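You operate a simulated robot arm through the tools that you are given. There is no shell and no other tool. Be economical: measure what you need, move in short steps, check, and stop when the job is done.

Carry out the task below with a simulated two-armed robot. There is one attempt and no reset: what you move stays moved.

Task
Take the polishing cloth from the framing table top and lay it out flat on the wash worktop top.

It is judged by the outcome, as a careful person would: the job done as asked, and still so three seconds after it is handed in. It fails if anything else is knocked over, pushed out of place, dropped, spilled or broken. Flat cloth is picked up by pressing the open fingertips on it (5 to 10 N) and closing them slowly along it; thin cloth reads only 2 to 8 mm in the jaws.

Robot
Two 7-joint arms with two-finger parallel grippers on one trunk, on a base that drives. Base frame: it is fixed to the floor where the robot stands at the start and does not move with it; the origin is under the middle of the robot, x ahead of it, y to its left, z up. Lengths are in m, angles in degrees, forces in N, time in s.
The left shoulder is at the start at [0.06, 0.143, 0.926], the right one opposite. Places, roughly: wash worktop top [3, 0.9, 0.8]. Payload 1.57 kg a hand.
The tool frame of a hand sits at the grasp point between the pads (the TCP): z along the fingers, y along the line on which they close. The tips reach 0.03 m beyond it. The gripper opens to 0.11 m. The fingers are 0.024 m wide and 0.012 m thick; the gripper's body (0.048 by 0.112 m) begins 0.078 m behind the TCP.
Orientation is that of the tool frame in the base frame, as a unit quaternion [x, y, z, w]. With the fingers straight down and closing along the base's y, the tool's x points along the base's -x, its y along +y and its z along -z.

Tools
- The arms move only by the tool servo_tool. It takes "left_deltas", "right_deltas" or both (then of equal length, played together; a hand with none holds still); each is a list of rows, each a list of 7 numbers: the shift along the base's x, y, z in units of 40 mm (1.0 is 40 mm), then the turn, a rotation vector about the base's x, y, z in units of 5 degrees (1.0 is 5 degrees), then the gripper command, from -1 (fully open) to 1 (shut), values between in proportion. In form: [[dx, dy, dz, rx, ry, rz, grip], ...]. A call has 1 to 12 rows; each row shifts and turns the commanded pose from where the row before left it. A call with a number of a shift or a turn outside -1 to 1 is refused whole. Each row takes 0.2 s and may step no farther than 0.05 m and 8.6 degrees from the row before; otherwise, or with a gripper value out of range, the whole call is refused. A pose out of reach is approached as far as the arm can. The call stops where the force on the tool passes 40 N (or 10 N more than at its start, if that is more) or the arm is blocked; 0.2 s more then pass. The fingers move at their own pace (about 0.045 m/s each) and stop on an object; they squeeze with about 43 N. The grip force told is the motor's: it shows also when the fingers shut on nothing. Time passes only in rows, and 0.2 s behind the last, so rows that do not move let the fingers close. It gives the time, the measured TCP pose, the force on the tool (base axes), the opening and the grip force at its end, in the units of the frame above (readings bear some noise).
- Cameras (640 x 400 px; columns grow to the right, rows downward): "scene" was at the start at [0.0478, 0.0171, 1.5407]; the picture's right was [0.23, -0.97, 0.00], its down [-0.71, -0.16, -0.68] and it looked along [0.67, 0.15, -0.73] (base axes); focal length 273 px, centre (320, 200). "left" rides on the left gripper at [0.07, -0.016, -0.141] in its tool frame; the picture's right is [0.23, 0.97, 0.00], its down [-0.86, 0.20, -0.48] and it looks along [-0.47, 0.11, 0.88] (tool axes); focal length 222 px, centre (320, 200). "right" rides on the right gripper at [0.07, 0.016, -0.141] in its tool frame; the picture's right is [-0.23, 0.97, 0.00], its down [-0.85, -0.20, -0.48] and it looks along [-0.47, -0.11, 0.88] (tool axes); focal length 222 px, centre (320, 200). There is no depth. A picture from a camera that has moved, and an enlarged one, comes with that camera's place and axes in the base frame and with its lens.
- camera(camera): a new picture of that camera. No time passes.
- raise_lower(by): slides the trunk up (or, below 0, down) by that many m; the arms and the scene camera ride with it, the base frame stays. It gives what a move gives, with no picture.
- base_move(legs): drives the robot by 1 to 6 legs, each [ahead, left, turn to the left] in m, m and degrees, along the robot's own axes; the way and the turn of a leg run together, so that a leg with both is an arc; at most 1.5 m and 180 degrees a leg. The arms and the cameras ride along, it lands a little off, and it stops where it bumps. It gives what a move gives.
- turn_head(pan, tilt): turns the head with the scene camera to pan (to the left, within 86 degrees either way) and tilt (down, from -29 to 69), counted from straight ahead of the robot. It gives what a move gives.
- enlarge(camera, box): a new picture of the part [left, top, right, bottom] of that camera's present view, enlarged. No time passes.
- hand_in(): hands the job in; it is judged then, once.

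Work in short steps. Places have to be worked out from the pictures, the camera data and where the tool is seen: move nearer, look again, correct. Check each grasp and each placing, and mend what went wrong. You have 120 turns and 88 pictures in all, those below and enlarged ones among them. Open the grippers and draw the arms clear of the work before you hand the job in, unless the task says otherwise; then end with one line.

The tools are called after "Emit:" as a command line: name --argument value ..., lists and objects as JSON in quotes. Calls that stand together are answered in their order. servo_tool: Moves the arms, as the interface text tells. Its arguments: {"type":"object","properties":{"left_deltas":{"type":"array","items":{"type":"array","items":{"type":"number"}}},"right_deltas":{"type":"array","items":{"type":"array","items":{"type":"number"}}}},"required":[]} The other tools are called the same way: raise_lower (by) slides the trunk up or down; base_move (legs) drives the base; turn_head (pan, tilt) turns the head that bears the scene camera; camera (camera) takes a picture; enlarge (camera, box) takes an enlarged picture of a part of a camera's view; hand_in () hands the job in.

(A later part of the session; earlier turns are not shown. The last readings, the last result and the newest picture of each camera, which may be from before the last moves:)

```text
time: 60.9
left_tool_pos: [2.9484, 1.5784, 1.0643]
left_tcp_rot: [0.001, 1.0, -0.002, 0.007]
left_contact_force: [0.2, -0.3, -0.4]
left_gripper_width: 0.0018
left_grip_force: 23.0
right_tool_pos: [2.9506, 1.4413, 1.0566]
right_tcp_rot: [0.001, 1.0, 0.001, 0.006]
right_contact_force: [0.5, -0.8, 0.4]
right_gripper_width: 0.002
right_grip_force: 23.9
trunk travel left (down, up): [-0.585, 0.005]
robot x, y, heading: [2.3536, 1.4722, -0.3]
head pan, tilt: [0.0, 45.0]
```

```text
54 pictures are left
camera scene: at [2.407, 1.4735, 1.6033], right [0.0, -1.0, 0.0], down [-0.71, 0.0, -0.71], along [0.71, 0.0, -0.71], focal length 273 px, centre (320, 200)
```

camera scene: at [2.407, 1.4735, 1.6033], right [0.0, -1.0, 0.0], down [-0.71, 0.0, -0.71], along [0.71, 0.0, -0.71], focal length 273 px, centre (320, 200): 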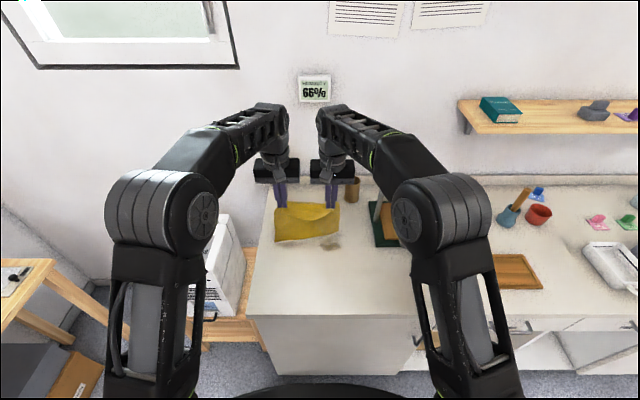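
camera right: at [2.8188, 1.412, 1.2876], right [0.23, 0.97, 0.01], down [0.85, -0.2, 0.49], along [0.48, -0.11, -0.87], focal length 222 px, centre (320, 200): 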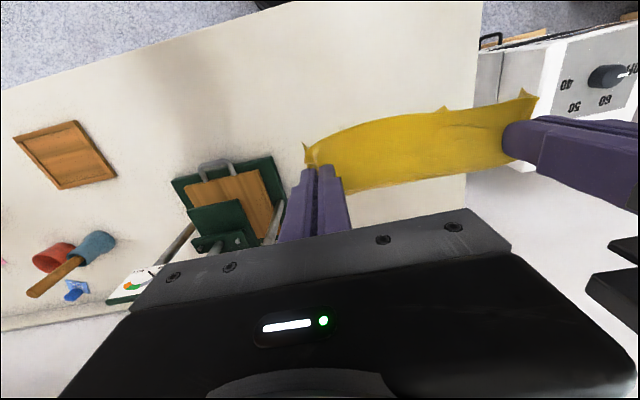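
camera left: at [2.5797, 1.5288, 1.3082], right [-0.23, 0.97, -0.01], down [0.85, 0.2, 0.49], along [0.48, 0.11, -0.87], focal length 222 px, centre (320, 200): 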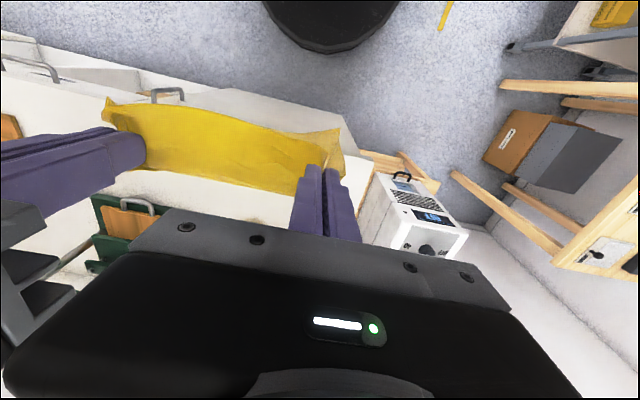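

Now I'll lower until the free edge just touches the worktop.

Emit:
servo_tool --left_deltas '[[0.3, 0.08, -0.5, 0, 0, 0, 1], [0.3, 0.08, -0.5, 0, 0, 0, 1]]' --right_deltas '[[0.3, 0, -0.4, 0, 0, 0, 1], [0.3, 0, -0.4, 0, 0, 0, 1]]'

Emit:
enlarge --camera "scene" --box '[220, 140, 420, 340]'

Emit:
camera --camera "left"

```text
time: 61.5
left_tool_pos: [2.9732, 1.584, 1.0257]
left_tcp_rot: [0.002, 1.0, -0.002, 0.008]
left_contact_force: [-0.7, -1.0, 0.0]
left_gripper_width: 0.0015
left_grip_force: 23.2
right_tool_pos: [2.9757, 1.4423, 1.0234]
right_tcp_rot: [0.002, 1.0, 0.002, 0.006]
right_contact_force: [0.7, -0.7, -0.3]
right_gripper_width: 0.0016
right_grip_force: 23.7
trunk travel left (down, up): [-0.585, 0.005]
robot x, y, heading: [2.3542, 1.4772, -0.1]
head pan, tilt: [0.0, 45.0]
```

```text
2.00 times, centred on (320, 240) of scene
camera zoom: at [2.4062, 1.473, 1.6034], right [0.0, -1.0, 0.0], down [-0.71, 0.0, -0.71], along [0.71, 0.0, -0.71], focal length 546 px, centre (320, 120)
```

zoom: 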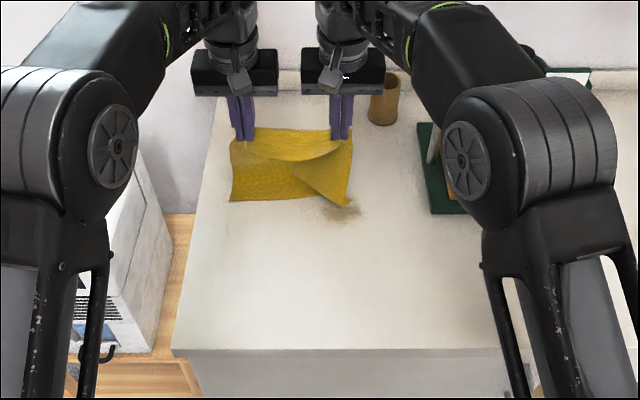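

```text
52 pictures are left
camera left: at [2.9002, 1.5684, 1.1646], right [-0.22, 0.97, -0.01], down [0.85, 0.2, 0.49], along [0.48, 0.1, -0.87], focal length 222 px, centre (320, 200)
```

left: 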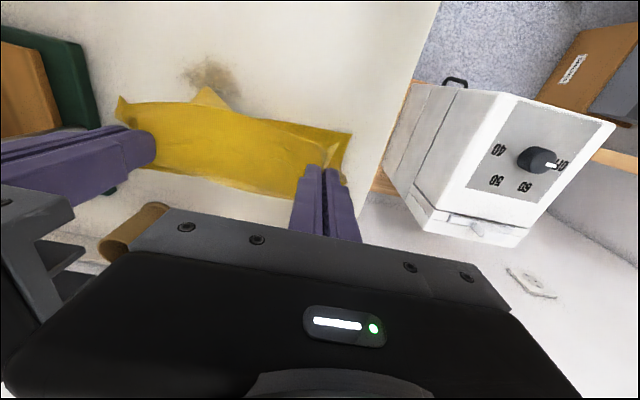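

The free edge hangs curled toward the robot, so laying it with the free edge near me and the hands moving away suits the cloth better. I'll raise slightly, bring the hands back to x≈2.79 and then lower.

Emit:
servo_tool --left_deltas '[[0, 0, 0.7, 0, 0, 0, 1], [-0.6, 0, 0.7, 0, 0, 0, 1], [-0.8, 0, 0, 0, 0, 0, 1], [-0.8, 0, 0, 0, 0, 0, 1], [-0.8, 0, 0, 0, 0, 0, 1], [-0.8, 0, 0, 0, 0, 0, 1], [-0.7, 0, 0, 0, 0, 0, 1], [0, 0, 0, 0, 0, 0, 1], [0, 0, 0, 0, 0, 0, 1]]' --right_deltas '[[0, 0, 0.7, 0, 0, 0, 1], [-0.6, 0, 0.7, 0, 0, 0, 1], [-0.8, 0, 0, 0, 0, 0, 1], [-0.8, 0, 0, 0, 0, 0, 1], [-0.8, 0, 0, 0, 0, 0, 1], [-0.8, 0, 0, 0, 0, 0, 1], [-0.7, 0, 0, 0, 0, 0, 1], [0, 0, 0, 0, 0, 0, 1], [0, 0, 0, 0, 0, 0, 1]]'

Emit:
camera --camera "scene"

Emit:
camera --camera "left"

```text
time: 63.5
left_tool_pos: [2.789, 1.5846, 1.0826]
left_tcp_rot: [0.001, 1.0, -0.002, 0.008]
left_contact_force: [0.0, 0.3, 0.6]
left_gripper_width: 0.002
left_grip_force: 23.8
right_tool_pos: [2.7952, 1.442, 1.0811]
right_tcp_rot: [0.001, 1.0, 0.002, 0.007]
right_contact_force: [0.0, 0.5, 0.1]
right_gripper_width: 0.0019
right_grip_force: 23.5
trunk travel left (down, up): [-0.585, 0.005]
robot x, y, heading: [2.3554, 1.4722, -0.1]
head pan, tilt: [0.0, 45.0]
```

```text
51 pictures are left
camera scene: at [2.405, 1.4731, 1.6034], right [0.0, -1.0, 0.0], down [-0.71, 0.0, -0.71], along [0.71, 0.0, -0.71], focal length 273 px, centre (320, 200)
```

scene: 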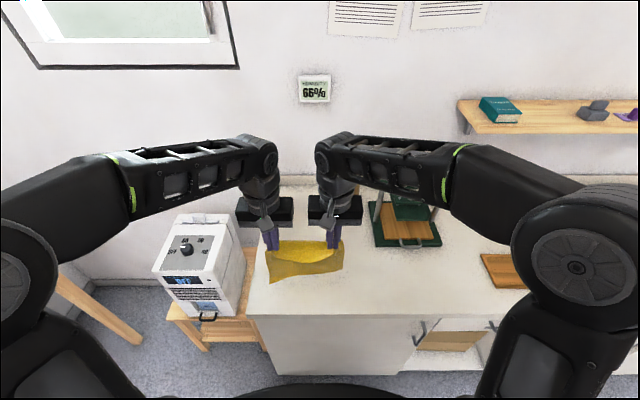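

```text
50 pictures are left
camera left: at [2.7173, 1.5685, 1.2212], right [-0.22, 0.97, -0.01], down [0.85, 0.2, 0.49], along [0.48, 0.1, -0.87], focal length 222 px, centre (320, 200)
```

left: 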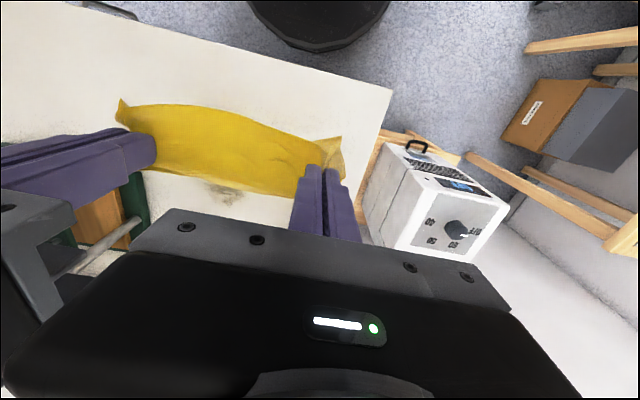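

The free edge hangs around x≈2.80. I'll lower until it touches, then start sweeping forward and down.

Emit:
servo_tool --left_deltas '[[-0.1, 0, -0.45, 0, 0, 0, 1], [-0.1, 0, -0.45, 0, 0, 0, 1], [0, 0, -0.45, 0, 0, 0, 1], [0, 0, 0, 0, 0, 0, 1], [0.7, 0, -0.25, 0, 0, 0, 1], [0.7, 0, -0.3, 0, 0, 0, 1]]' --right_deltas '[[-0.25, 0, -0.45, 0, 0, 0, 1], [-0.1, 0, -0.45, 0, 0, 0, 1], [0, 0, -0.4, 0, 0, 0, 1], [0, 0, 0, 0, 0, 0, 1], [0.7, 0, -0.25, 0, 0, 0, 1], [0.7, 0, -0.3, 0, 0, 0, 1]]'

Emit:
enlarge --camera "scene" --box '[220, 170, 420, 370]'

Emit:
camera --camera "left"

```text
time: 64.9
left_tool_pos: [2.8384, 1.5853, 1.0051]
left_tcp_rot: [0.002, 1.0, -0.001, 0.009]
left_contact_force: [0.2, -0.6, -0.3]
left_gripper_width: 0.0019
left_grip_force: 23.8
right_tool_pos: [2.8361, 1.4409, 1.0067]
right_tcp_rot: [0.002, 1.0, 0.002, 0.007]
right_contact_force: [0.0, -0.4, 0.2]
right_gripper_width: 0.0018
right_grip_force: 23.0
trunk travel left (down, up): [-0.585, 0.005]
robot x, y, heading: [2.3562, 1.474, -0.3]
head pan, tilt: [0.0, 45.0]
```

```text
2.00 times, centred on (320, 270) of scene
camera zoom: at [2.4068, 1.4732, 1.6033], right [0.0, -1.0, 0.0], down [-0.71, 0.0, -0.71], along [0.71, 0.0, -0.71], focal length 546 px, centre (320, 60)
```

zoom: 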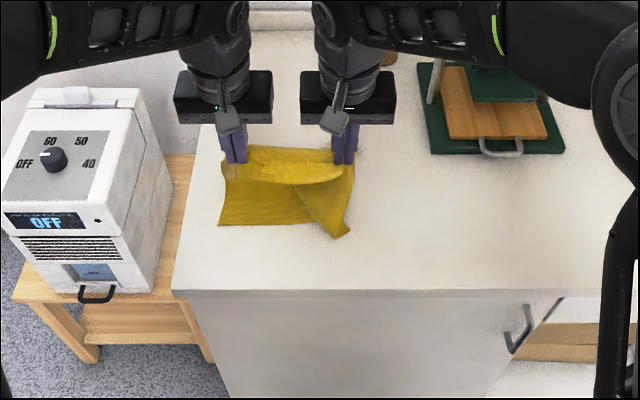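

```text
48 pictures are left
camera left: at [2.7669, 1.5692, 1.1453], right [-0.22, 0.97, -0.01], down [0.85, 0.2, 0.49], along [0.48, 0.1, -0.87], focal length 222 px, centre (320, 200)
```

left: 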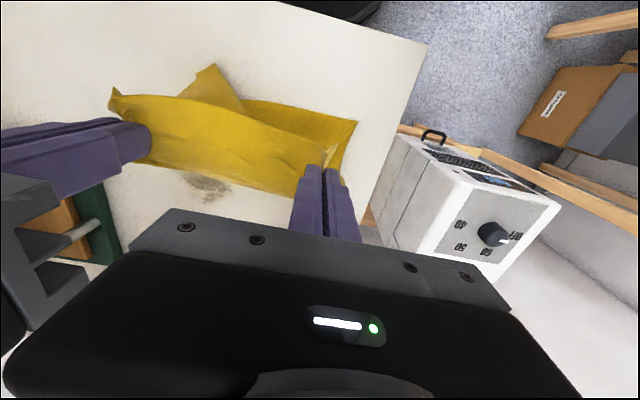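

The free edge touches at x≈2.83, but I want it nearer 2.77. I'll lift, go back 65 mm and set it down again.

Emit:
servo_tool --left_deltas '[[0, 0, 0.9, 0, 0, 0, 1], [-0.4, 0, 0.8, 0, 0, 0, 1], [-0.6, 0, 0, 0, 0, 0, 1], [-0.6, 0, 0, 0, 0, 0, 1], [0, 0, 0, 0, 0, 0, 1], [0, 0, 0, 0, 0, 0, 1], [0, 0, -0.5, 0, 0, 0, 1], [0, 0, -0.5, 0, 0, 0, 1]]' --right_deltas '[[0, 0, 0.9, 0, 0, 0, 1], [-0.4, 0, 0.8, 0, 0, 0, 1], [-0.6, 0, 0, 0, 0, 0, 1], [-0.6, 0, 0, 0, 0, 0, 1], [0, 0, 0, 0, 0, 0, 1], [0, 0, 0, 0, 0, 0, 1], [0, 0, -0.5, 0, 0, 0, 1], [0, 0, -0.5, 0, 0, 0, 1]]'

Emit:
enlarge --camera "scene" --box '[220, 170, 420, 370]'

```text
time: 66.7
left_tool_pos: [2.7736, 1.5843, 1.0344]
left_tcp_rot: [0.001, 1.0, -0.002, 0.008]
left_contact_force: [0.4, -0.6, 0.6]
left_gripper_width: 0.0015
left_grip_force: 23.7
right_tool_pos: [2.7728, 1.4403, 1.0354]
right_tcp_rot: [0.002, 1.0, 0.002, 0.007]
right_contact_force: [0.4, 0.9, 0.2]
right_gripper_width: 0.0018
right_grip_force: 23.4
trunk travel left (down, up): [-0.585, 0.005]
robot x, y, heading: [2.353, 1.4745, -0.3]
head pan, tilt: [0.0, 45.0]
```

```text
2.00 times, centred on (320, 270) of scene
camera zoom: at [2.4058, 1.4731, 1.6034], right [0.0, -1.0, 0.0], down [-0.71, 0.0, -0.71], along [0.71, 0.0, -0.71], focal length 546 px, centre (320, 60)
```

zoom: 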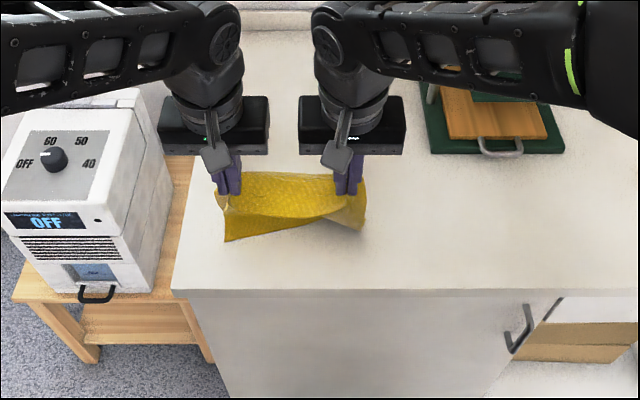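

I'll sweep forward with little descent so the free edge trails and straightens.

Emit:
servo_tool --left_deltas '[[0.6, 0, 0.1, 0, 0, 0, 1], [0.7, 0, -0.2, 0, 0, 0, 1], [0.7, 0, -0.3, 0, 0, 0, 1], [0.7, 0, -0.35, 0, 0, 0, 1], [0.6, 0, -0.45, 0, 0, 0, 1]]' --right_deltas '[[0.6, 0, 0.1, 0, 0, 0, 1], [0.7, 0, -0.2, 0, 0, 0, 1], [0.7, 0, -0.3, 0, 0, 0, 1], [0.7, 0, -0.35, 0, 0, 0, 1], [0.6, 0, -0.45, 0, 0, 0, 1]]'

Emit:
enlarge --camera "scene" --box '[220, 170, 420, 370]'

Emit:
camera --camera "left"

```text
time: 67.9
left_tool_pos: [2.9053, 1.584, 0.9848]
left_tcp_rot: [0.001, 1.0, -0.002, 0.007]
left_contact_force: [0.0, 0.8, -0.1]
left_gripper_width: 0.0018
left_grip_force: 23.4
right_tool_pos: [2.9058, 1.4419, 0.9863]
right_tcp_rot: [0.0, 1.0, 0.001, 0.006]
right_contact_force: [-0.3, -0.7, -0.1]
right_gripper_width: 0.0017
right_grip_force: 23.2
trunk travel left (down, up): [-0.585, 0.005]
robot x, y, heading: [2.354, 1.4734, -0.2]
head pan, tilt: [0.0, 45.0]
```

```text
2.00 times, centred on (320, 270) of scene
camera zoom: at [2.4075, 1.4732, 1.6033], right [0.0, -1.0, 0.0], down [-0.71, 0.0, -0.71], along [0.71, 0.0, -0.71], focal length 546 px, centre (320, 60)
```

zoom: 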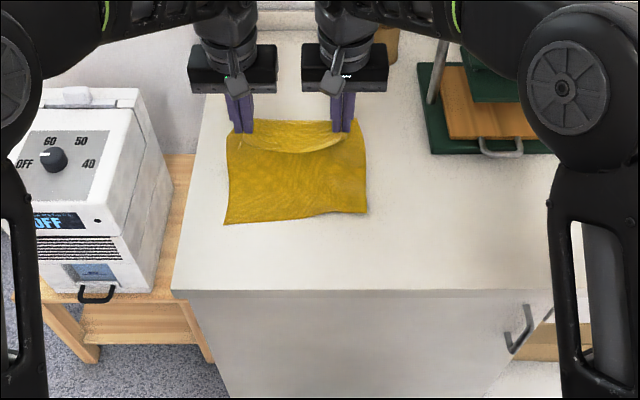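

```text
45 pictures are left
camera left: at [2.8336, 1.5682, 1.1251], right [-0.22, 0.97, -0.01], down [0.85, 0.2, 0.49], along [0.48, 0.1, -0.87], focal length 222 px, centre (320, 200)
```

left: 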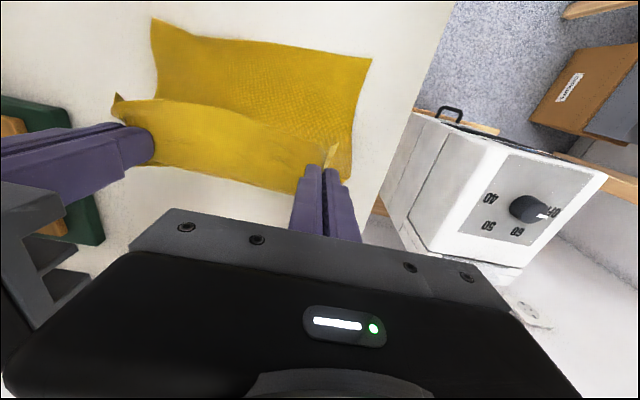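

The free edge now lies flat at x≈2.85 and full width. I'll continue the arc forward and down.

Emit:
servo_tool --left_deltas '[[0.9, 0, -0.3, 0, 0, 0, 1], [0.8, 0, -0.5, 0, 0, 0, 1], [0.65, 0, -0.65, 0, 0, 0, 1], [0.5, 0, -0.7, 0, 0, 0, 1], [0.3, 0, -0.7, 0, 0, 0, 1]]' --right_deltas '[[0.9, 0, -0.3, 0, 0, 0, 1], [0.8, 0, -0.5, 0, 0, 0, 1], [0.65, 0, -0.65, 0, 0, 0, 1], [0.5, 0, -0.7, 0, 0, 0, 1], [0.3, 0, -0.7, 0, 0, 0, 1]]'

Emit:
enlarge --camera "scene" --box '[220, 140, 420, 340]'

Emit:
camera --camera "left"

Emit:
camera --camera "right"

```text
time: 69.1
left_tool_pos: [3.0322, 1.5834, 0.8816]
left_tcp_rot: [0.001, 1.0, -0.002, 0.017]
left_contact_force: [0.2, 0.2, 39.5]
left_gripper_width: 0.0022
left_grip_force: 23.4
right_tool_pos: [3.0292, 1.44, 0.881]
right_tcp_rot: [0.002, 1.0, 0.004, 0.013]
right_contact_force: [1.0, 0.4, 24.4]
right_gripper_width: 0.0018
right_grip_force: 23.6
trunk travel left (down, up): [-0.585, 0.005]
robot x, y, heading: [2.356, 1.4751, 0.1]
head pan, tilt: [0.0, 45.0]
```

```text
2.00 times, centred on (320, 240) of scene
camera zoom: at [2.3985, 1.4727, 1.6051], right [0.0, -1.0, 0.0], down [-0.7, 0.0, -0.71], along [0.71, 0.0, -0.7], focal length 546 px, centre (320, 120)
```

zoom: 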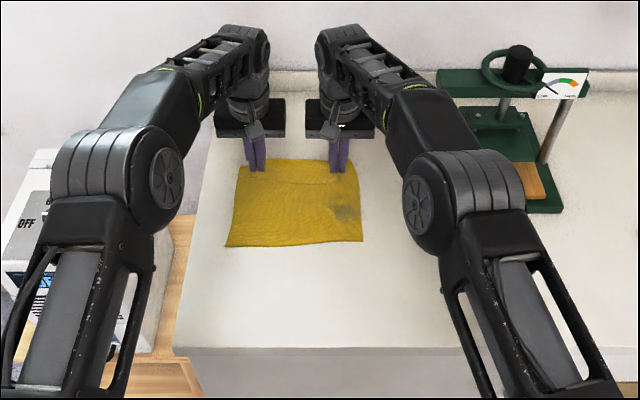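

```text
43 pictures are left
camera left: at [2.9575, 1.5674, 1.0199], right [-0.22, 0.97, -0.01], down [0.84, 0.2, 0.51], along [0.49, 0.1, -0.86], focal length 222 px, centre (320, 200)
```

left: 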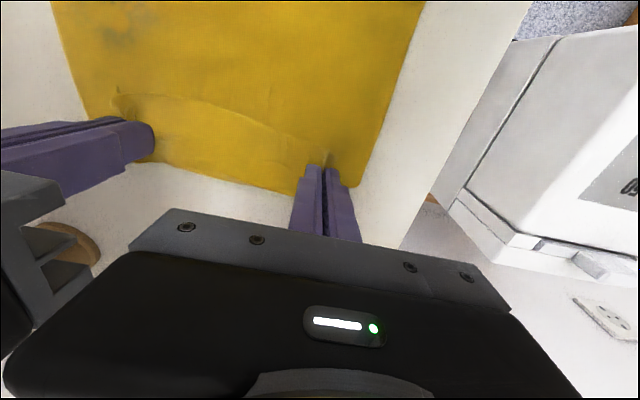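

```text
42 pictures are left
camera right: at [2.9571, 1.4556, 1.02], right [0.23, 0.97, 0.01], down [0.84, -0.21, 0.5], along [0.49, -0.1, -0.87], focal length 222 px, centre (320, 200)
```

right: 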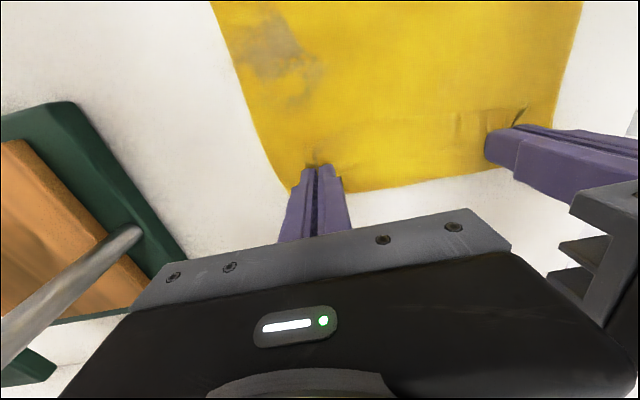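

The cloth is down, contacting at z≈0.881, so this surface is also near 0.85. I'll ease the pressure off and open slowly, so the gathers spread back out along the surface.

Emit:
servo_tool --left_deltas '[[0, 0, 0.04, 0, 0, 0, 1], [0, 0, 0, 0, 0, 0, 0.9], [0, 0, 0, 0, 0, 0, 0.8], [0, 0, 0, 0, 0, 0, 0.7], [0, 0, 0, 0, 0, 0, 0.6], [0, 0, 0, 0, 0, 0, 0.5], [0, 0, 0, 0, 0, 0, 0.45]]' --right_deltas '[[0, 0, 0.03, 0, 0, 0, 1], [0, 0, 0, 0, 0, 0, 0.9], [0, 0, 0, 0, 0, 0, 0.8], [0, 0, 0, 0, 0, 0, 0.7], [0, 0, 0, 0, 0, 0, 0.6], [0, 0, 0, 0, 0, 0, 0.5], [0, 0, 0, 0, 0, 0, 0.45]]'

Emit:
camera --camera "left"

Emit:
camera --camera "right"

```text
time: 70.7
left_tool_pos: [3.0303, 1.5831, 0.8816]
left_tcp_rot: [0.001, 1.0, -0.001, 0.014]
left_contact_force: [2.6, -10.1, 44.9]
left_gripper_width: 0.0147
left_grip_force: 0.0
right_tool_pos: [3.028, 1.4398, 0.8816]
right_tcp_rot: [0.002, 1.0, 0.003, 0.011]
right_contact_force: [0.8, 8.1, 35.2]
right_gripper_width: 0.02
right_grip_force: 0.1
trunk travel left (down, up): [-0.585, 0.005]
robot x, y, heading: [2.3534, 1.4753, -0.4]
head pan, tilt: [0.0, 45.0]
```

```text
41 pictures are left
camera left: at [2.9556, 1.5672, 1.0202], right [-0.22, 0.97, -0.01], down [0.84, 0.2, 0.5], along [0.49, 0.1, -0.86], focal length 222 px, centre (320, 200)
```

left: 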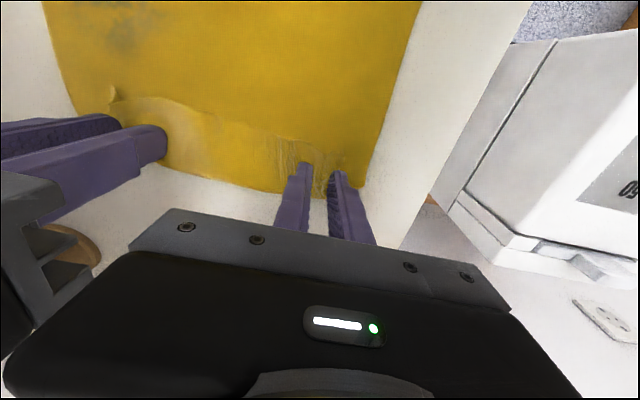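

```text
40 pictures are left
camera right: at [2.9554, 1.4554, 1.0201], right [0.23, 0.97, 0.01], down [0.84, -0.21, 0.5], along [0.49, -0.1, -0.87], focal length 222 px, centre (320, 200)
```

right: 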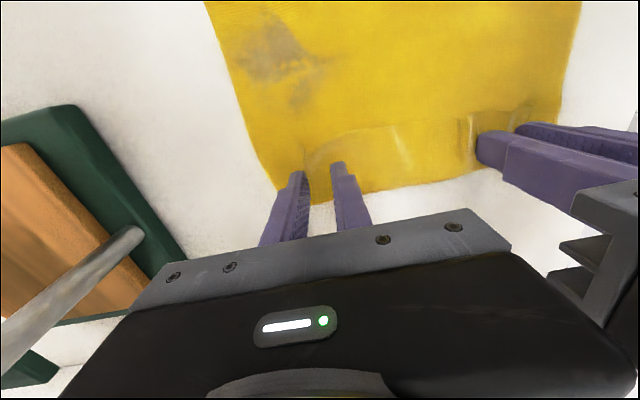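

The fingers are open and the gathers mostly spread. I'll lift both hands straight up and inspect.

Emit:
servo_tool --left_deltas '[[0, 0, 0.1, 0, 0, 0, 0.45], [0, 0, 0.2, 0, 0, 0, 0.45], [0, 0, 0.7, 0, 0, 0, 0.45], [0, 0, 0.9, 0, 0, 0, 0.45], [0, 0, 0.9, 0, 0, 0, 0.45]]' --right_deltas '[[0, 0, 0.1, 0, 0, 0, 0.45], [0, 0, 0.2, 0, 0, 0, 0.45], [0, 0, 0.7, 0, 0, 0, 0.45], [0, 0, 0.9, 0, 0, 0, 0.45], [0, 0, 0.9, 0, 0, 0, 0.45]]'

Emit:
camera --camera "left"

Emit:
enlarge --camera "scene" --box '[220, 140, 420, 340]'

```text
time: 71.9
left_tool_pos: [3.0309, 1.5862, 0.9875]
left_tcp_rot: [0.002, 1.0, -0.001, 0.007]
left_contact_force: [0.4, -0.6, 0.2]
left_gripper_width: 0.0304
left_grip_force: 0.0
right_tool_pos: [3.0289, 1.44, 0.9728]
right_tcp_rot: [0.001, 1.0, 0.002, 0.009]
right_contact_force: [-0.5, 0.0, 0.5]
right_gripper_width: 0.0303
right_grip_force: 0.0
right hand out of reach, approached as far as the arm can: row 5
trunk travel left (down, up): [-0.585, 0.005]
robot x, y, heading: [2.3564, 1.474, -0.1]
head pan, tilt: [0.0, 45.0]
```

```text
39 pictures are left
camera left: at [2.9588, 1.5691, 1.127], right [-0.22, 0.97, -0.01], down [0.85, 0.2, 0.49], along [0.48, 0.11, -0.87], focal length 222 px, centre (320, 200)
```

left: 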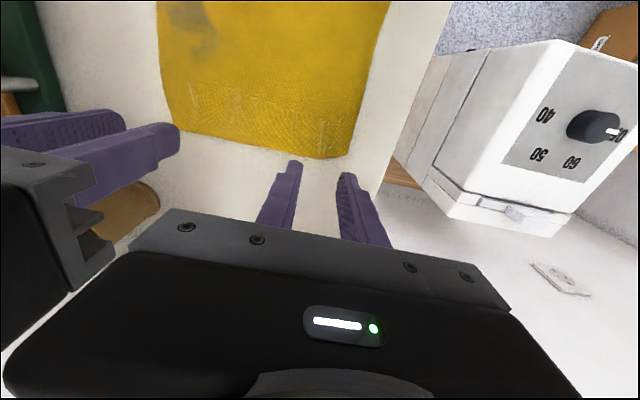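

```text
2.00 times, centred on (320, 240) of scene
camera zoom: at [2.4046, 1.4733, 1.6032], right [0.0, -1.0, 0.0], down [-0.71, 0.0, -0.71], along [0.71, 0.0, -0.71], focal length 546 px, centre (320, 120)
```

zoom: 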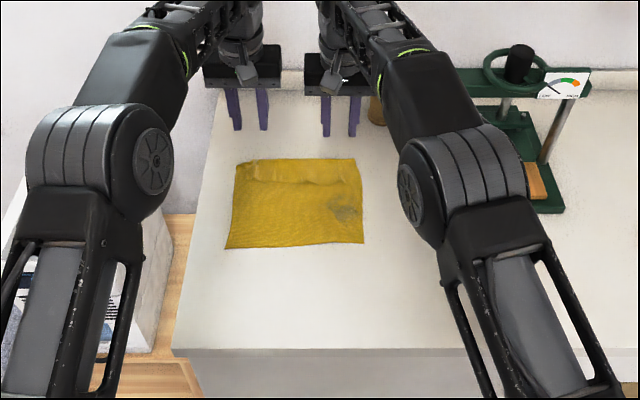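

The cloth is laid out square, with a low ripple near its far edge. I'll draw the hands back for a closer look with a wrist camera.

Emit:
servo_tool --left_deltas '[[-0.8, 0.2, 0.3, 0, 0, 0, 0.45], [-0.8, 0.2, 0.3, 0, 0, 0, 0.45], [-0.8, 0.3, 0.2, 0, 0, 0, 0.45], [-0.8, 0.3, 0.2, 0, 0, 0, 0.45]]' --right_deltas '[[-0.8, 0, 0.3, 0, 0, 0, 0.45], [-0.8, 0, 0.3, 0, 0, 0, 0.45], [-0.8, 0, 0.2, 0, 0, 0, 0.45], [-0.8, 0, 0.2, 0, 0, 0, 0.45]]'

Emit:
camera --camera "right"

Emit:
camera --camera "left"

Emit:
enlarge --camera "scene" --box '[250, 190, 370, 280]'

```text
time: 72.9
left_tool_pos: [2.9031, 1.6246, 1.0266]
left_tcp_rot: [0.002, 1.0, -0.002, 0.008]
left_contact_force: [-0.2, 0.4, 0.0]
left_gripper_width: 0.0303
left_grip_force: 0.0
right_tool_pos: [2.9013, 1.4391, 1.0159]
right_tcp_rot: [0.001, 1.0, 0.002, 0.007]
right_contact_force: [-0.4, 0.6, 0.2]
right_gripper_width: 0.03
right_grip_force: 0.0
trunk travel left (down, up): [-0.585, 0.005]
robot x, y, heading: [2.3532, 1.4751, -0.2]
head pan, tilt: [0.0, 45.0]
```

```text
37 pictures are left
camera right: at [2.8299, 1.4558, 1.1556], right [0.23, 0.97, 0.01], down [0.85, -0.2, 0.49], along [0.48, -0.11, -0.87], focal length 222 px, centre (320, 200)
```

right: 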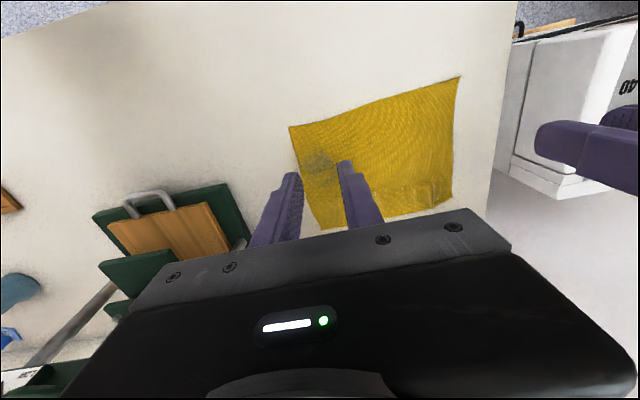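

```text
36 pictures are left
camera left: at [2.8298, 1.6088, 1.1659], right [-0.22, 0.97, -0.01], down [0.85, 0.2, 0.49], along [0.48, 0.1, -0.87], focal length 222 px, centre (320, 200)
```

left: 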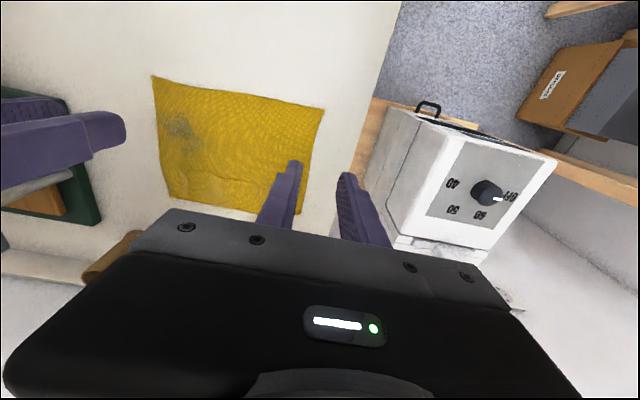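

```text
4.44 times, centred on (310, 235) of scene
camera zoom: at [2.4039, 1.4731, 1.6034], right [0.0, -1.0, 0.0], down [-0.71, 0.0, -0.71], along [0.71, 0.0, -0.71], focal length 1214 px, centre (364, 44)
```

zoom: 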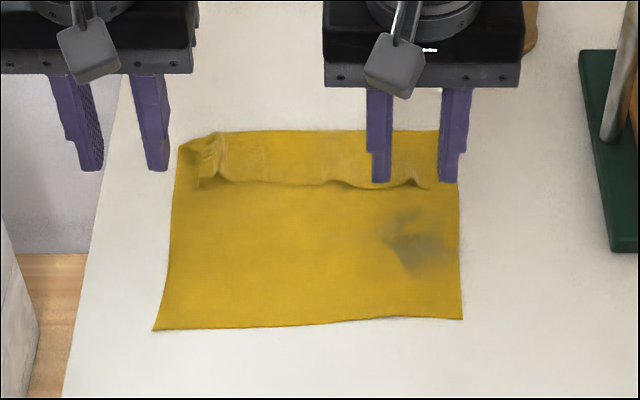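

A pleat remains: depth is about 0.18 m against 0.22 m width, with the fold at x≈3.0. I'll move the base 4 cm closer, press open fingertips on the single-layer strip at the far edge, and pull it forward ~4 cm to unfold the pleat.

Emit:
base_move --legs '[[0.04, 0, 0]]'

Emit:
servo_tool --left_deltas '[[0.8, -0.4, -0.3, 0, 0, 0, 0.1], [0.8, -0.4, -0.3, 0, 0, 0, 0.1], [0.8, -0.4, -0.3, 0, 0, 0, 0.1], [0.05, 0, -0.9, 0, 0, 0, 0.1], [0, 0, -0.9, 0, 0, 0, 0.1]]' --right_deltas '[[0.8, -0.05, -0.2, 0, 0, 0, 0.1], [0.8, -0.05, -0.2, 0, 0, 0, 0.1], [0.8, -0.05, -0.3, 0, 0, 0, 0.1], [0.1, 0, -0.8, 0, 0, 0, 0.1], [0, 0, -0.8, 0, 0, 0, 0.1]]'

Emit:
enlarge --camera "scene" --box '[240, 180, 380, 290]'

Emit:
camera --camera "right"

Emit:
camera --camera "left"

```text
time: 73.8
left_tool_pos: [2.9454, 1.6242, 1.0243]
left_tcp_rot: [0.002, 1.0, -0.002, 0.008]
left_contact_force: [0.6, -0.9, -0.3]
left_gripper_width: 0.0303
left_grip_force: 0.1
right_tool_pos: [2.9436, 1.4392, 1.0156]
right_tcp_rot: [0.002, 1.0, 0.001, 0.005]
right_contact_force: [0.1, -0.5, -0.9]
right_gripper_width: 0.0302
right_grip_force: 0.0
trunk travel left (down, up): [-0.585, 0.005]
robot x, y, heading: [2.3905, 1.4742, 0.0]
head pan, tilt: [0.0, 45.0]
```

```text
time: 75.0
left_tool_pos: [3.0414, 1.5757, 0.9149]
left_tcp_rot: [0.002, 1.0, -0.002, 0.007]
left_contact_force: [0.3, -0.4, 0.1]
left_gripper_width: 0.0495
left_grip_force: 0.2
right_tool_pos: [3.0427, 1.4314, 0.9201]
right_tcp_rot: [0.002, 1.0, 0.002, 0.006]
right_contact_force: [0.0, -0.4, 0.0]
right_gripper_width: 0.0495
right_grip_force: 0.0
trunk travel left (down, up): [-0.585, 0.005]
robot x, y, heading: [2.3936, 1.474, -0.0]
head pan, tilt: [0.0, 45.0]
```

```text
3.64 times, centred on (310, 235) of scene
camera zoom: at [2.447, 1.4727, 1.6033], right [0.0, -1.0, 0.0], down [-0.71, 0.0, -0.71], along [0.71, 0.0, -0.71], focal length 993 px, centre (356, 73)
```

zoom: 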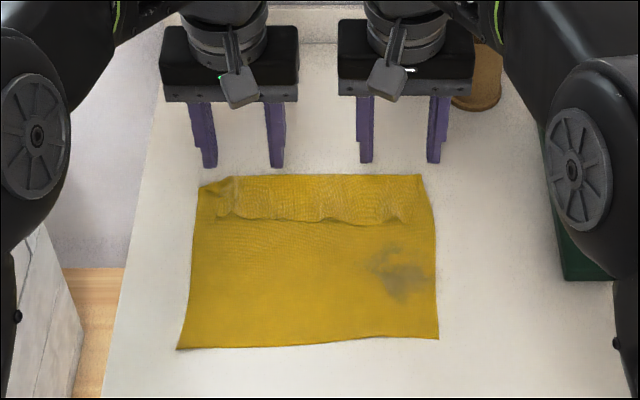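

```text
33 pictures are left
camera right: at [2.9729, 1.4469, 1.0606], right [0.23, 0.97, 0.01], down [0.85, -0.2, 0.49], along [0.48, -0.11, -0.87], focal length 222 px, centre (320, 200)
```

right: 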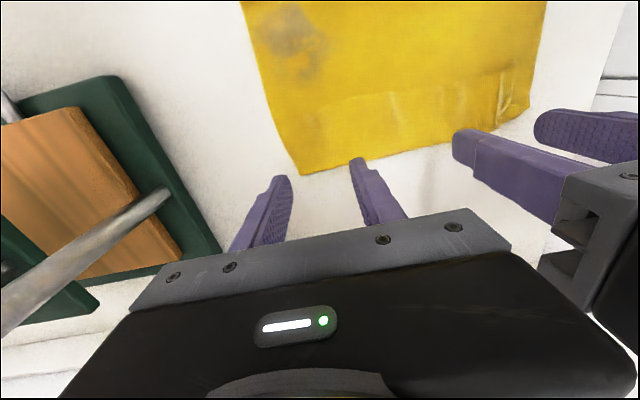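

```text
32 pictures are left
camera left: at [2.9702, 1.5598, 1.0549], right [-0.22, 0.97, -0.01], down [0.85, 0.2, 0.49], along [0.48, 0.1, -0.87], focal length 222 px, centre (320, 200)
```

left: 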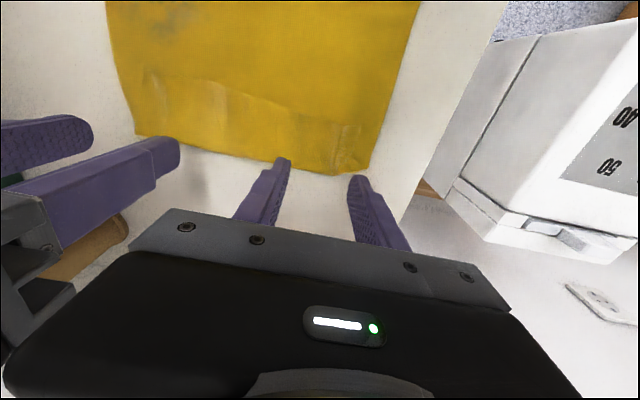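

The far edge is at x≈3.054, so the fingertips at x 3.03–3.054 sit on the single-layer strip beyond the pleat. I'll lower to near contact.

Emit:
servo_tool --left_deltas '[[0, 0, -0.4, 0, 0, 0, 0.1], [0, 0, -0.37, 0, 0, 0, 0.1], [0, 0, -0.03, 0, 0, 0, 0.1], [0, 0, 0, 0, 0, 0, 0.1]]' --right_deltas '[[0, 0, -0.45, 0, 0, 0, 0.1], [0, 0, -0.45, 0, 0, 0, 0.1], [0, 0, -0.03, 0, 0, 0, 0.1], [0, 0, 0, 0, 0, 0, 0.1]]'

```text
time: 76.0
left_tool_pos: [3.0419, 1.5763, 0.8865]
left_tcp_rot: [0.001, 1.0, -0.001, 0.007]
left_contact_force: [0.1, -0.3, -0.1]
left_gripper_width: 0.0495
left_grip_force: 0.0
right_tool_pos: [3.0415, 1.4317, 0.8857]
right_tcp_rot: [0.002, 1.0, 0.002, 0.006]
right_contact_force: [0.0, -0.6, -0.4]
right_gripper_width: 0.0496
right_grip_force: 0.0
trunk travel left (down, up): [-0.585, 0.005]
robot x, y, heading: [2.3903, 1.4712, -0.2]
head pan, tilt: [0.0, 45.0]
```

A few millimetres remain.

Emit:
servo_tool --left_deltas '[[0, 0, -0.07, 0, 0, 0, 0.1], [0, 0, -0.05, 0, 0, 0, 0.1], [0, 0, 0, 0, 0, 0, 0.1]]' --right_deltas '[[0, 0, -0.06, 0, 0, 0, 0.1], [0, 0, -0.04, 0, 0, 0, 0.1], [0, 0, 0, 0, 0, 0, 0.1]]'

```text
time: 76.8
left_tool_pos: [3.0416, 1.5771, 0.8801]
left_tcp_rot: [0.002, 1.0, -0.002, 0.009]
left_contact_force: [0.5, 0.4, 5.9]
left_gripper_width: 0.0497
left_grip_force: 0.1
right_tool_pos: [3.0419, 1.4338, 0.8832]
right_tcp_rot: [0.001, 1.0, 0.001, 0.006]
right_contact_force: [-0.2, -0.8, 0.4]
right_gripper_width: 0.0497
right_grip_force: 0.0
trunk travel left (down, up): [-0.585, 0.005]
robot x, y, heading: [2.3915, 1.4712, -0.3]
head pan, tilt: [0.0, 45.0]
```

Emit:
servo_tool --left_deltas '[[0, 0, -0.005, 0, 0, 0, 0.1], [0, 0, 0, 0, 0, 0, 0.1]]' --right_deltas '[[0, 0, -0.04, 0, 0, 0, 0.1], [0, 0, -0.02, 0, 0, 0, 0.1]]'

```text
time: 77.4
left_tool_pos: [3.041, 1.576, 0.8823]
left_tcp_rot: [0.003, 1.0, -0.001, 0.009]
left_contact_force: [1.8, -0.2, 8.2]
left_gripper_width: 0.0498
left_grip_force: 0.1
right_tool_pos: [3.0421, 1.4343, 0.8805]
right_tcp_rot: [0.002, 1.0, 0.002, 0.007]
right_contact_force: [0.9, -1.2, 4.0]
right_gripper_width: 0.0494
right_grip_force: 0.0
trunk travel left (down, up): [-0.585, 0.005]
robot x, y, heading: [2.3964, 1.4736, -0.2]
head pan, tilt: [0.0, 45.0]
```

Both hands are pressing lightly (8 N and 4 N). I'll press the right a touch more and drag both forward slowly by ~4 cm.

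Emit:
servo_tool --left_deltas '[[0, 0, 0, 0, 0, 0, 0.1], [0.15, 0, 0, 0, 0, 0, 0.1], [0.15, 0, 0, 0, 0, 0, 0.1], [0.15, 0, 0, 0, 0, 0, 0.1], [0.15, 0, 0, 0, 0, 0, 0.1], [0.15, 0, 0, 0, 0, 0, 0.1], [0.15, 0, 0, 0, 0, 0, 0.1]]' --right_deltas '[[0, 0, -0.012, 0, 0, 0, 0.1], [0.15, 0, 0, 0, 0, 0, 0.1], [0.15, 0, 0, 0, 0, 0, 0.1], [0.15, 0, 0, 0, 0, 0, 0.1], [0.15, 0, 0, 0, 0, 0, 0.1], [0.15, 0, 0, 0, 0, 0, 0.1], [0.15, 0, 0, 0, 0, 0, 0.1]]'

Emit:
enlarge --camera "scene" --box '[240, 180, 380, 290]'

Emit:
camera --camera "right"

```text
time: 79.0
left_tool_pos: [3.0773, 1.5751, 0.8813]
left_tcp_rot: [0.003, 1.0, -0.002, 0.009]
left_contact_force: [-1.4, 0.4, 6.8]
left_gripper_width: 0.0496
left_grip_force: 0.1
right_tool_pos: [3.0763, 1.4325, 0.8806]
right_tcp_rot: [0.002, 1.0, 0.002, 0.006]
right_contact_force: [-1.9, 0.1, 10.1]
right_gripper_width: 0.0494
right_grip_force: 0.0
trunk travel left (down, up): [-0.585, 0.005]
robot x, y, heading: [2.3936, 1.4742, -0.0]
head pan, tilt: [0.0, 45.0]
```

```text
3.64 times, centred on (310, 235) of scene
camera zoom: at [2.4427, 1.4728, 1.6035], right [0.0, -1.0, 0.0], down [-0.71, 0.0, -0.71], along [0.71, 0.0, -0.71], focal length 993 px, centre (356, 73)
```

zoom: 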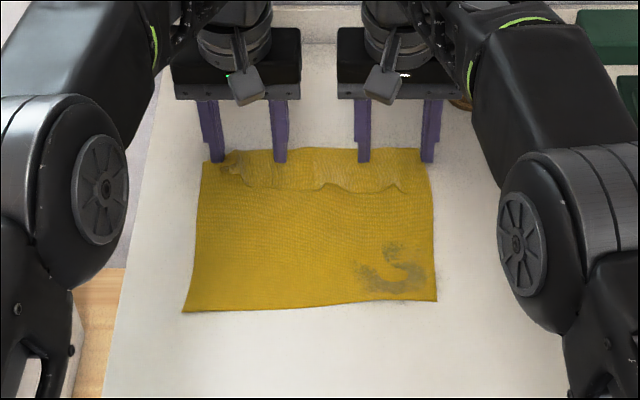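

```text
30 pictures are left
camera right: at [3.0059, 1.4486, 1.0206], right [0.23, 0.97, 0.01], down [0.85, -0.2, 0.49], along [0.48, -0.11, -0.87], focal length 222 px, centre (320, 200)
```

right: 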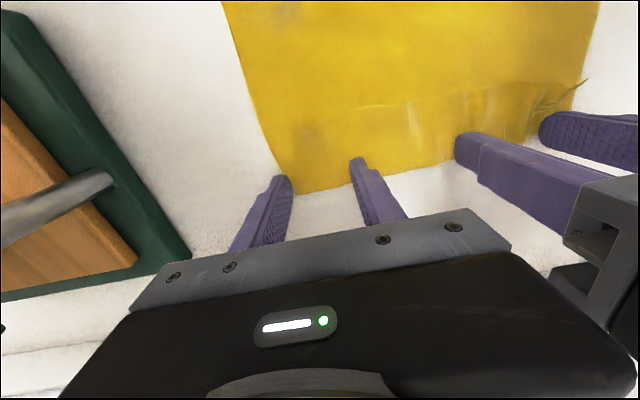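

The whole cloth slid together, so I need an anchor. The left hand will pin the far strip with its fingers spread wide, and the right hand will pull the near edge back toward the robot.

Emit:
servo_tool --left_deltas '[[0, 0, 0.3, 0, 0, 0, -0.3], [-0.05, -0.5, 0, 0, 0, 0, -0.8], [0, -0.6, 0, 0, 0, 0, -0.8], [0, 0, 0, 0, 0, 0, -0.8], [0, 0, 0, 0, 0, 0, -0.8], [0, 0, 0, 0, 0, 0, -0.8]]' --right_deltas '[[0, 0, 0.9, 0, 0, 0, 0.1], [-0.9, 0, 0.4, 0, 0, 0, -0.3], [-0.9, 0.3, 0, 0, 0, 0, -0.8], [-0.9, 0.4, 0, 0, 0, 0, -0.8], [-0.6, 0.3, 0, 0, 0, 0, -0.8], [0, 0, -0.4, 0, 0, 0, -0.8]]'

Emit:
enlarge --camera "scene" --box '[240, 180, 380, 290]'

Emit:
camera --camera "right"

Emit:
camera --camera "scene"

```text
time: 80.0
left_tool_pos: [3.0763, 1.5392, 0.8924]
left_tcp_rot: [0.003, 1.0, 0.003, 0.007]
left_contact_force: [1.0, 0.5, 0.0]
left_gripper_width: 0.0988
left_grip_force: 0.0
right_tool_pos: [2.9801, 1.4467, 0.9322]
right_tcp_rot: [0.01, 1.0, -0.003, 0.01]
right_contact_force: [0.0, -0.1, -0.8]
right_gripper_width: 0.099
right_grip_force: 0.1
trunk travel left (down, up): [-0.585, 0.005]
robot x, y, heading: [2.395, 1.4785, -0.4]
head pan, tilt: [0.0, 45.0]
stopped in row 5 (left hand): the force on the tool passed its limit (the readings are from after the stop); the commanded pose is now the measured one
```

```text
3.64 times, centred on (310, 235) of scene
camera zoom: at [2.445, 1.4731, 1.6033], right [0.0, -1.0, 0.0], down [-0.71, 0.0, -0.71], along [0.71, 0.0, -0.71], focal length 993 px, centre (356, 73)
```

zoom: 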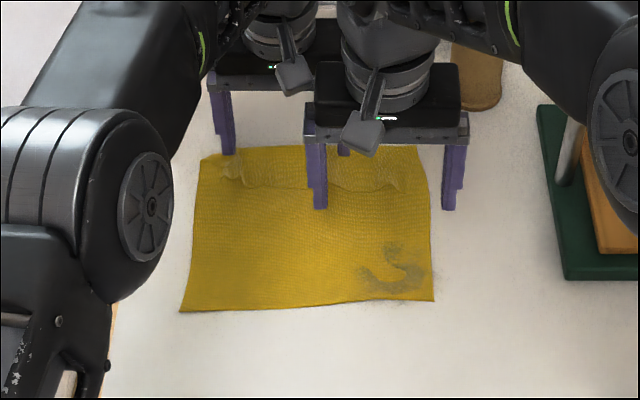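

```text
28 pictures are left
camera right: at [2.9096, 1.4658, 1.0713], right [0.25, 0.97, 0.0], down [0.84, -0.21, 0.5], along [0.48, -0.12, -0.87], focal length 222 px, centre (320, 200)
```

right: 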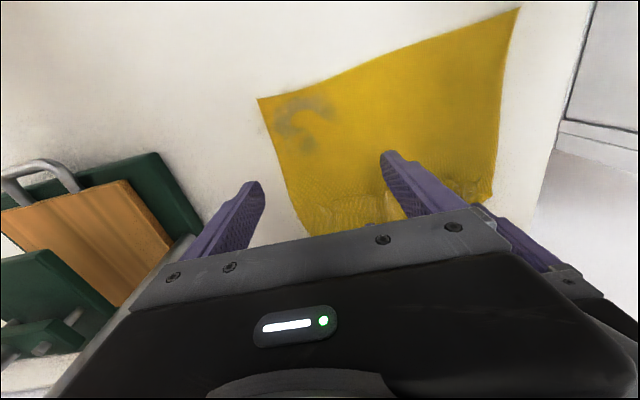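

```text
27 pictures are left
camera scene: at [2.445, 1.4731, 1.6033], right [0.0, -1.0, 0.0], down [-0.71, 0.0, -0.71], along [0.71, 0.0, -0.71], focal length 273 px, centre (320, 200)
```

scene: 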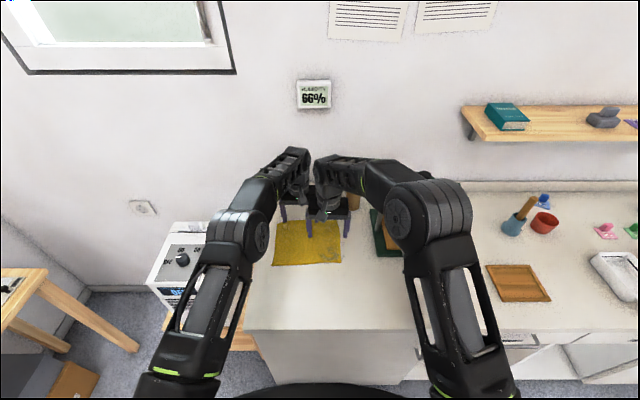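

The hands brushed each other lightly but nothing shifted. I'll move the right hand clear to x≈2.945, then lower both close to contact.

Emit:
servo_tool --right_deltas '[[-0.5, 0, 0, 0, 0, 0, -0.8], [-0.4, 0.3, -0.1, 0, 0, 0, -0.8], [0, 0.35, -0.4, 0, 0, 0, -0.8], [0, 0, -0.6, 0, 0, 0, -0.8]]' --left_deltas '[[0, 0, 0, 0, 0, 0, -0.8], [0, 0, 0, 0, 0, 0, -0.8], [-0.05, 0, -0.15, 0, 0, 0, -0.8], [0, 0, -0.1, 0, 0, 0, -0.8]]'

Emit:
camera --camera "right"

```text
time: 81.0
left_tool_pos: [3.0736, 1.5383, 0.883]
left_tcp_rot: [0.003, 1.0, 0.003, 0.007]
left_contact_force: [-0.5, 0.0, 0.7]
left_gripper_width: 0.0989
left_grip_force: 0.1
right_tool_pos: [2.9433, 1.4746, 0.8898]
right_tcp_rot: [0.012, 1.0, -0.002, 0.009]
right_contact_force: [0.5, 0.2, 0.5]
right_gripper_width: 0.0989
right_grip_force: 0.1
trunk travel left (down, up): [-0.585, 0.005]
robot x, y, heading: [2.3937, 1.475, -0.0]
head pan, tilt: [0.0, 45.0]
```

```text
26 pictures are left
camera right: at [2.8734, 1.4927, 1.0283], right [0.25, 0.97, 0.0], down [0.84, -0.21, 0.5], along [0.48, -0.12, -0.87], focal length 222 px, centre (320, 200)
```

right: 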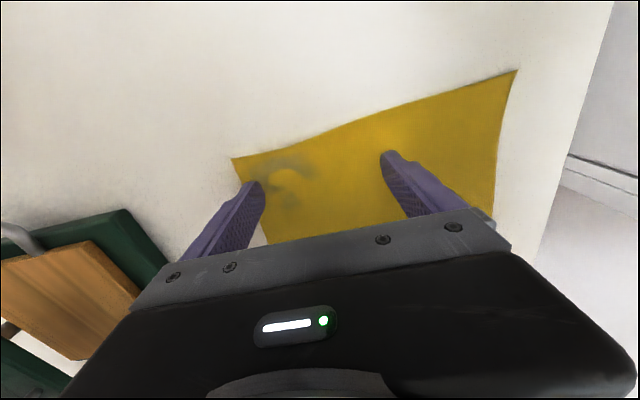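

I'll shift the right hand 15 mm left so both its fingers land on the cloth, then press both gently.

Emit:
servo_tool --right_deltas '[[0, 0.38, 0, 0, 0, 0, -0.8], [0, 0, -0.15, 0, 0, 0, -0.8], [0, 0, -0.05, 0, 0, 0, -0.8], [0, 0, 0, 0, 0, 0, -0.8]]' --left_deltas '[[0, 0, 0, 0, 0, 0, -0.8], [0, 0, -0.05, 0, 0, 0, -0.8], [0, 0, -0.03, 0, 0, 0, -0.8], [0, 0, 0, 0, 0, 0, -0.8]]'

```text
time: 82.0
left_tool_pos: [3.0741, 1.5379, 0.8825]
left_tcp_rot: [0.004, 1.0, 0.002, 0.008]
left_contact_force: [0.4, 0.5, 16.3]
left_gripper_width: 0.0983
left_grip_force: 0.0
right_tool_pos: [2.9429, 1.4897, 0.8807]
right_tcp_rot: [0.011, 1.0, -0.002, 0.009]
right_contact_force: [0.2, -0.5, 0.5]
right_gripper_width: 0.0991
right_grip_force: 0.2
trunk travel left (down, up): [-0.585, 0.005]
robot x, y, heading: [2.3923, 1.4734, -0.4]
head pan, tilt: [0.0, 45.0]
```

The left hand pins at 16 N. I'll bring the right down a little more to about 6–8 N.

Emit:
servo_tool --right_deltas '[[0, 0, -0.03, 0, 0, 0, -0.8], [0, 0, -0.02, 0, 0, 0, -0.8], [0, 0, 0, 0, 0, 0, -0.8]]'

```text
time: 82.8
left_tool_pos: [3.0727, 1.5378, 0.8816]
left_tcp_rot: [0.003, 1.0, 0.002, 0.008]
left_contact_force: [3.5, 0.8, 18.0]
left_gripper_width: 0.0985
left_grip_force: 0.1
right_tool_pos: [2.9442, 1.49, 0.8811]
right_tcp_rot: [0.011, 1.0, -0.002, 0.012]
right_contact_force: [-0.3, -0.2, 17.9]
right_gripper_width: 0.0984
right_grip_force: 0.0
trunk travel left (down, up): [-0.585, 0.005]
robot x, y, heading: [2.3911, 1.4747, -0.3]
head pan, tilt: [0.0, 45.0]
```

Now I'll drag the right hand slowly toward the robot, easing its pressure slightly while the left hand holds.

Emit:
servo_tool --right_deltas '[[0, 0, 0.012, 0, 0, 0, -0.8], [-0.15, 0, 0, 0, 0, 0, -0.8], [-0.15, 0, 0, 0, 0, 0, -0.8], [-0.15, 0, 0, 0, 0, 0, -0.8], [-0.15, 0, 0, 0, 0, 0, -0.8], [-0.15, 0, 0, 0, 0, 0, -0.8], [-0.15, 0, 0, 0, 0, 0, -0.8]]' --left_deltas '[[0, 0, -0.01, 0, 0, 0, -0.8], [0, 0, 0, 0, 0, 0, -0.8], [0, 0, 0, 0, 0, 0, -0.8], [0, 0, 0, 0, 0, 0, -0.8], [0, 0, 0, 0, 0, 0, -0.8], [0, 0, 0, 0, 0, 0, -0.8], [0, 0, 0, 0, 0, 0, -0.8]]'

Emit:
enlarge --camera "scene" --box '[240, 180, 380, 290]'

```text
time: 84.4
left_tool_pos: [3.0725, 1.5387, 0.8812]
left_tcp_rot: [0.004, 1.0, 0.003, 0.007]
left_contact_force: [-3.4, 1.3, 28.6]
left_gripper_width: 0.0973
left_grip_force: 0.1
right_tool_pos: [2.9074, 1.4887, 0.881]
right_tcp_rot: [0.011, 1.0, -0.002, 0.013]
right_contact_force: [11.8, -1.7, 18.8]
right_gripper_width: 0.0975
right_grip_force: 0.1
trunk travel left (down, up): [-0.585, 0.005]
robot x, y, heading: [2.3951, 1.4755, -0.2]
head pan, tilt: [0.0, 45.0]
```

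```text
3.64 times, centred on (310, 235) of scene
camera zoom: at [2.4411, 1.4725, 1.6036], right [0.0, -1.0, 0.0], down [-0.71, 0.0, -0.71], along [0.71, 0.0, -0.71], focal length 993 px, centre (356, 73)
```

zoom: 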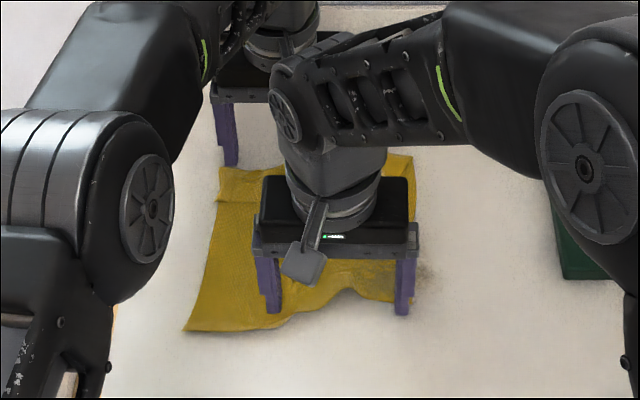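

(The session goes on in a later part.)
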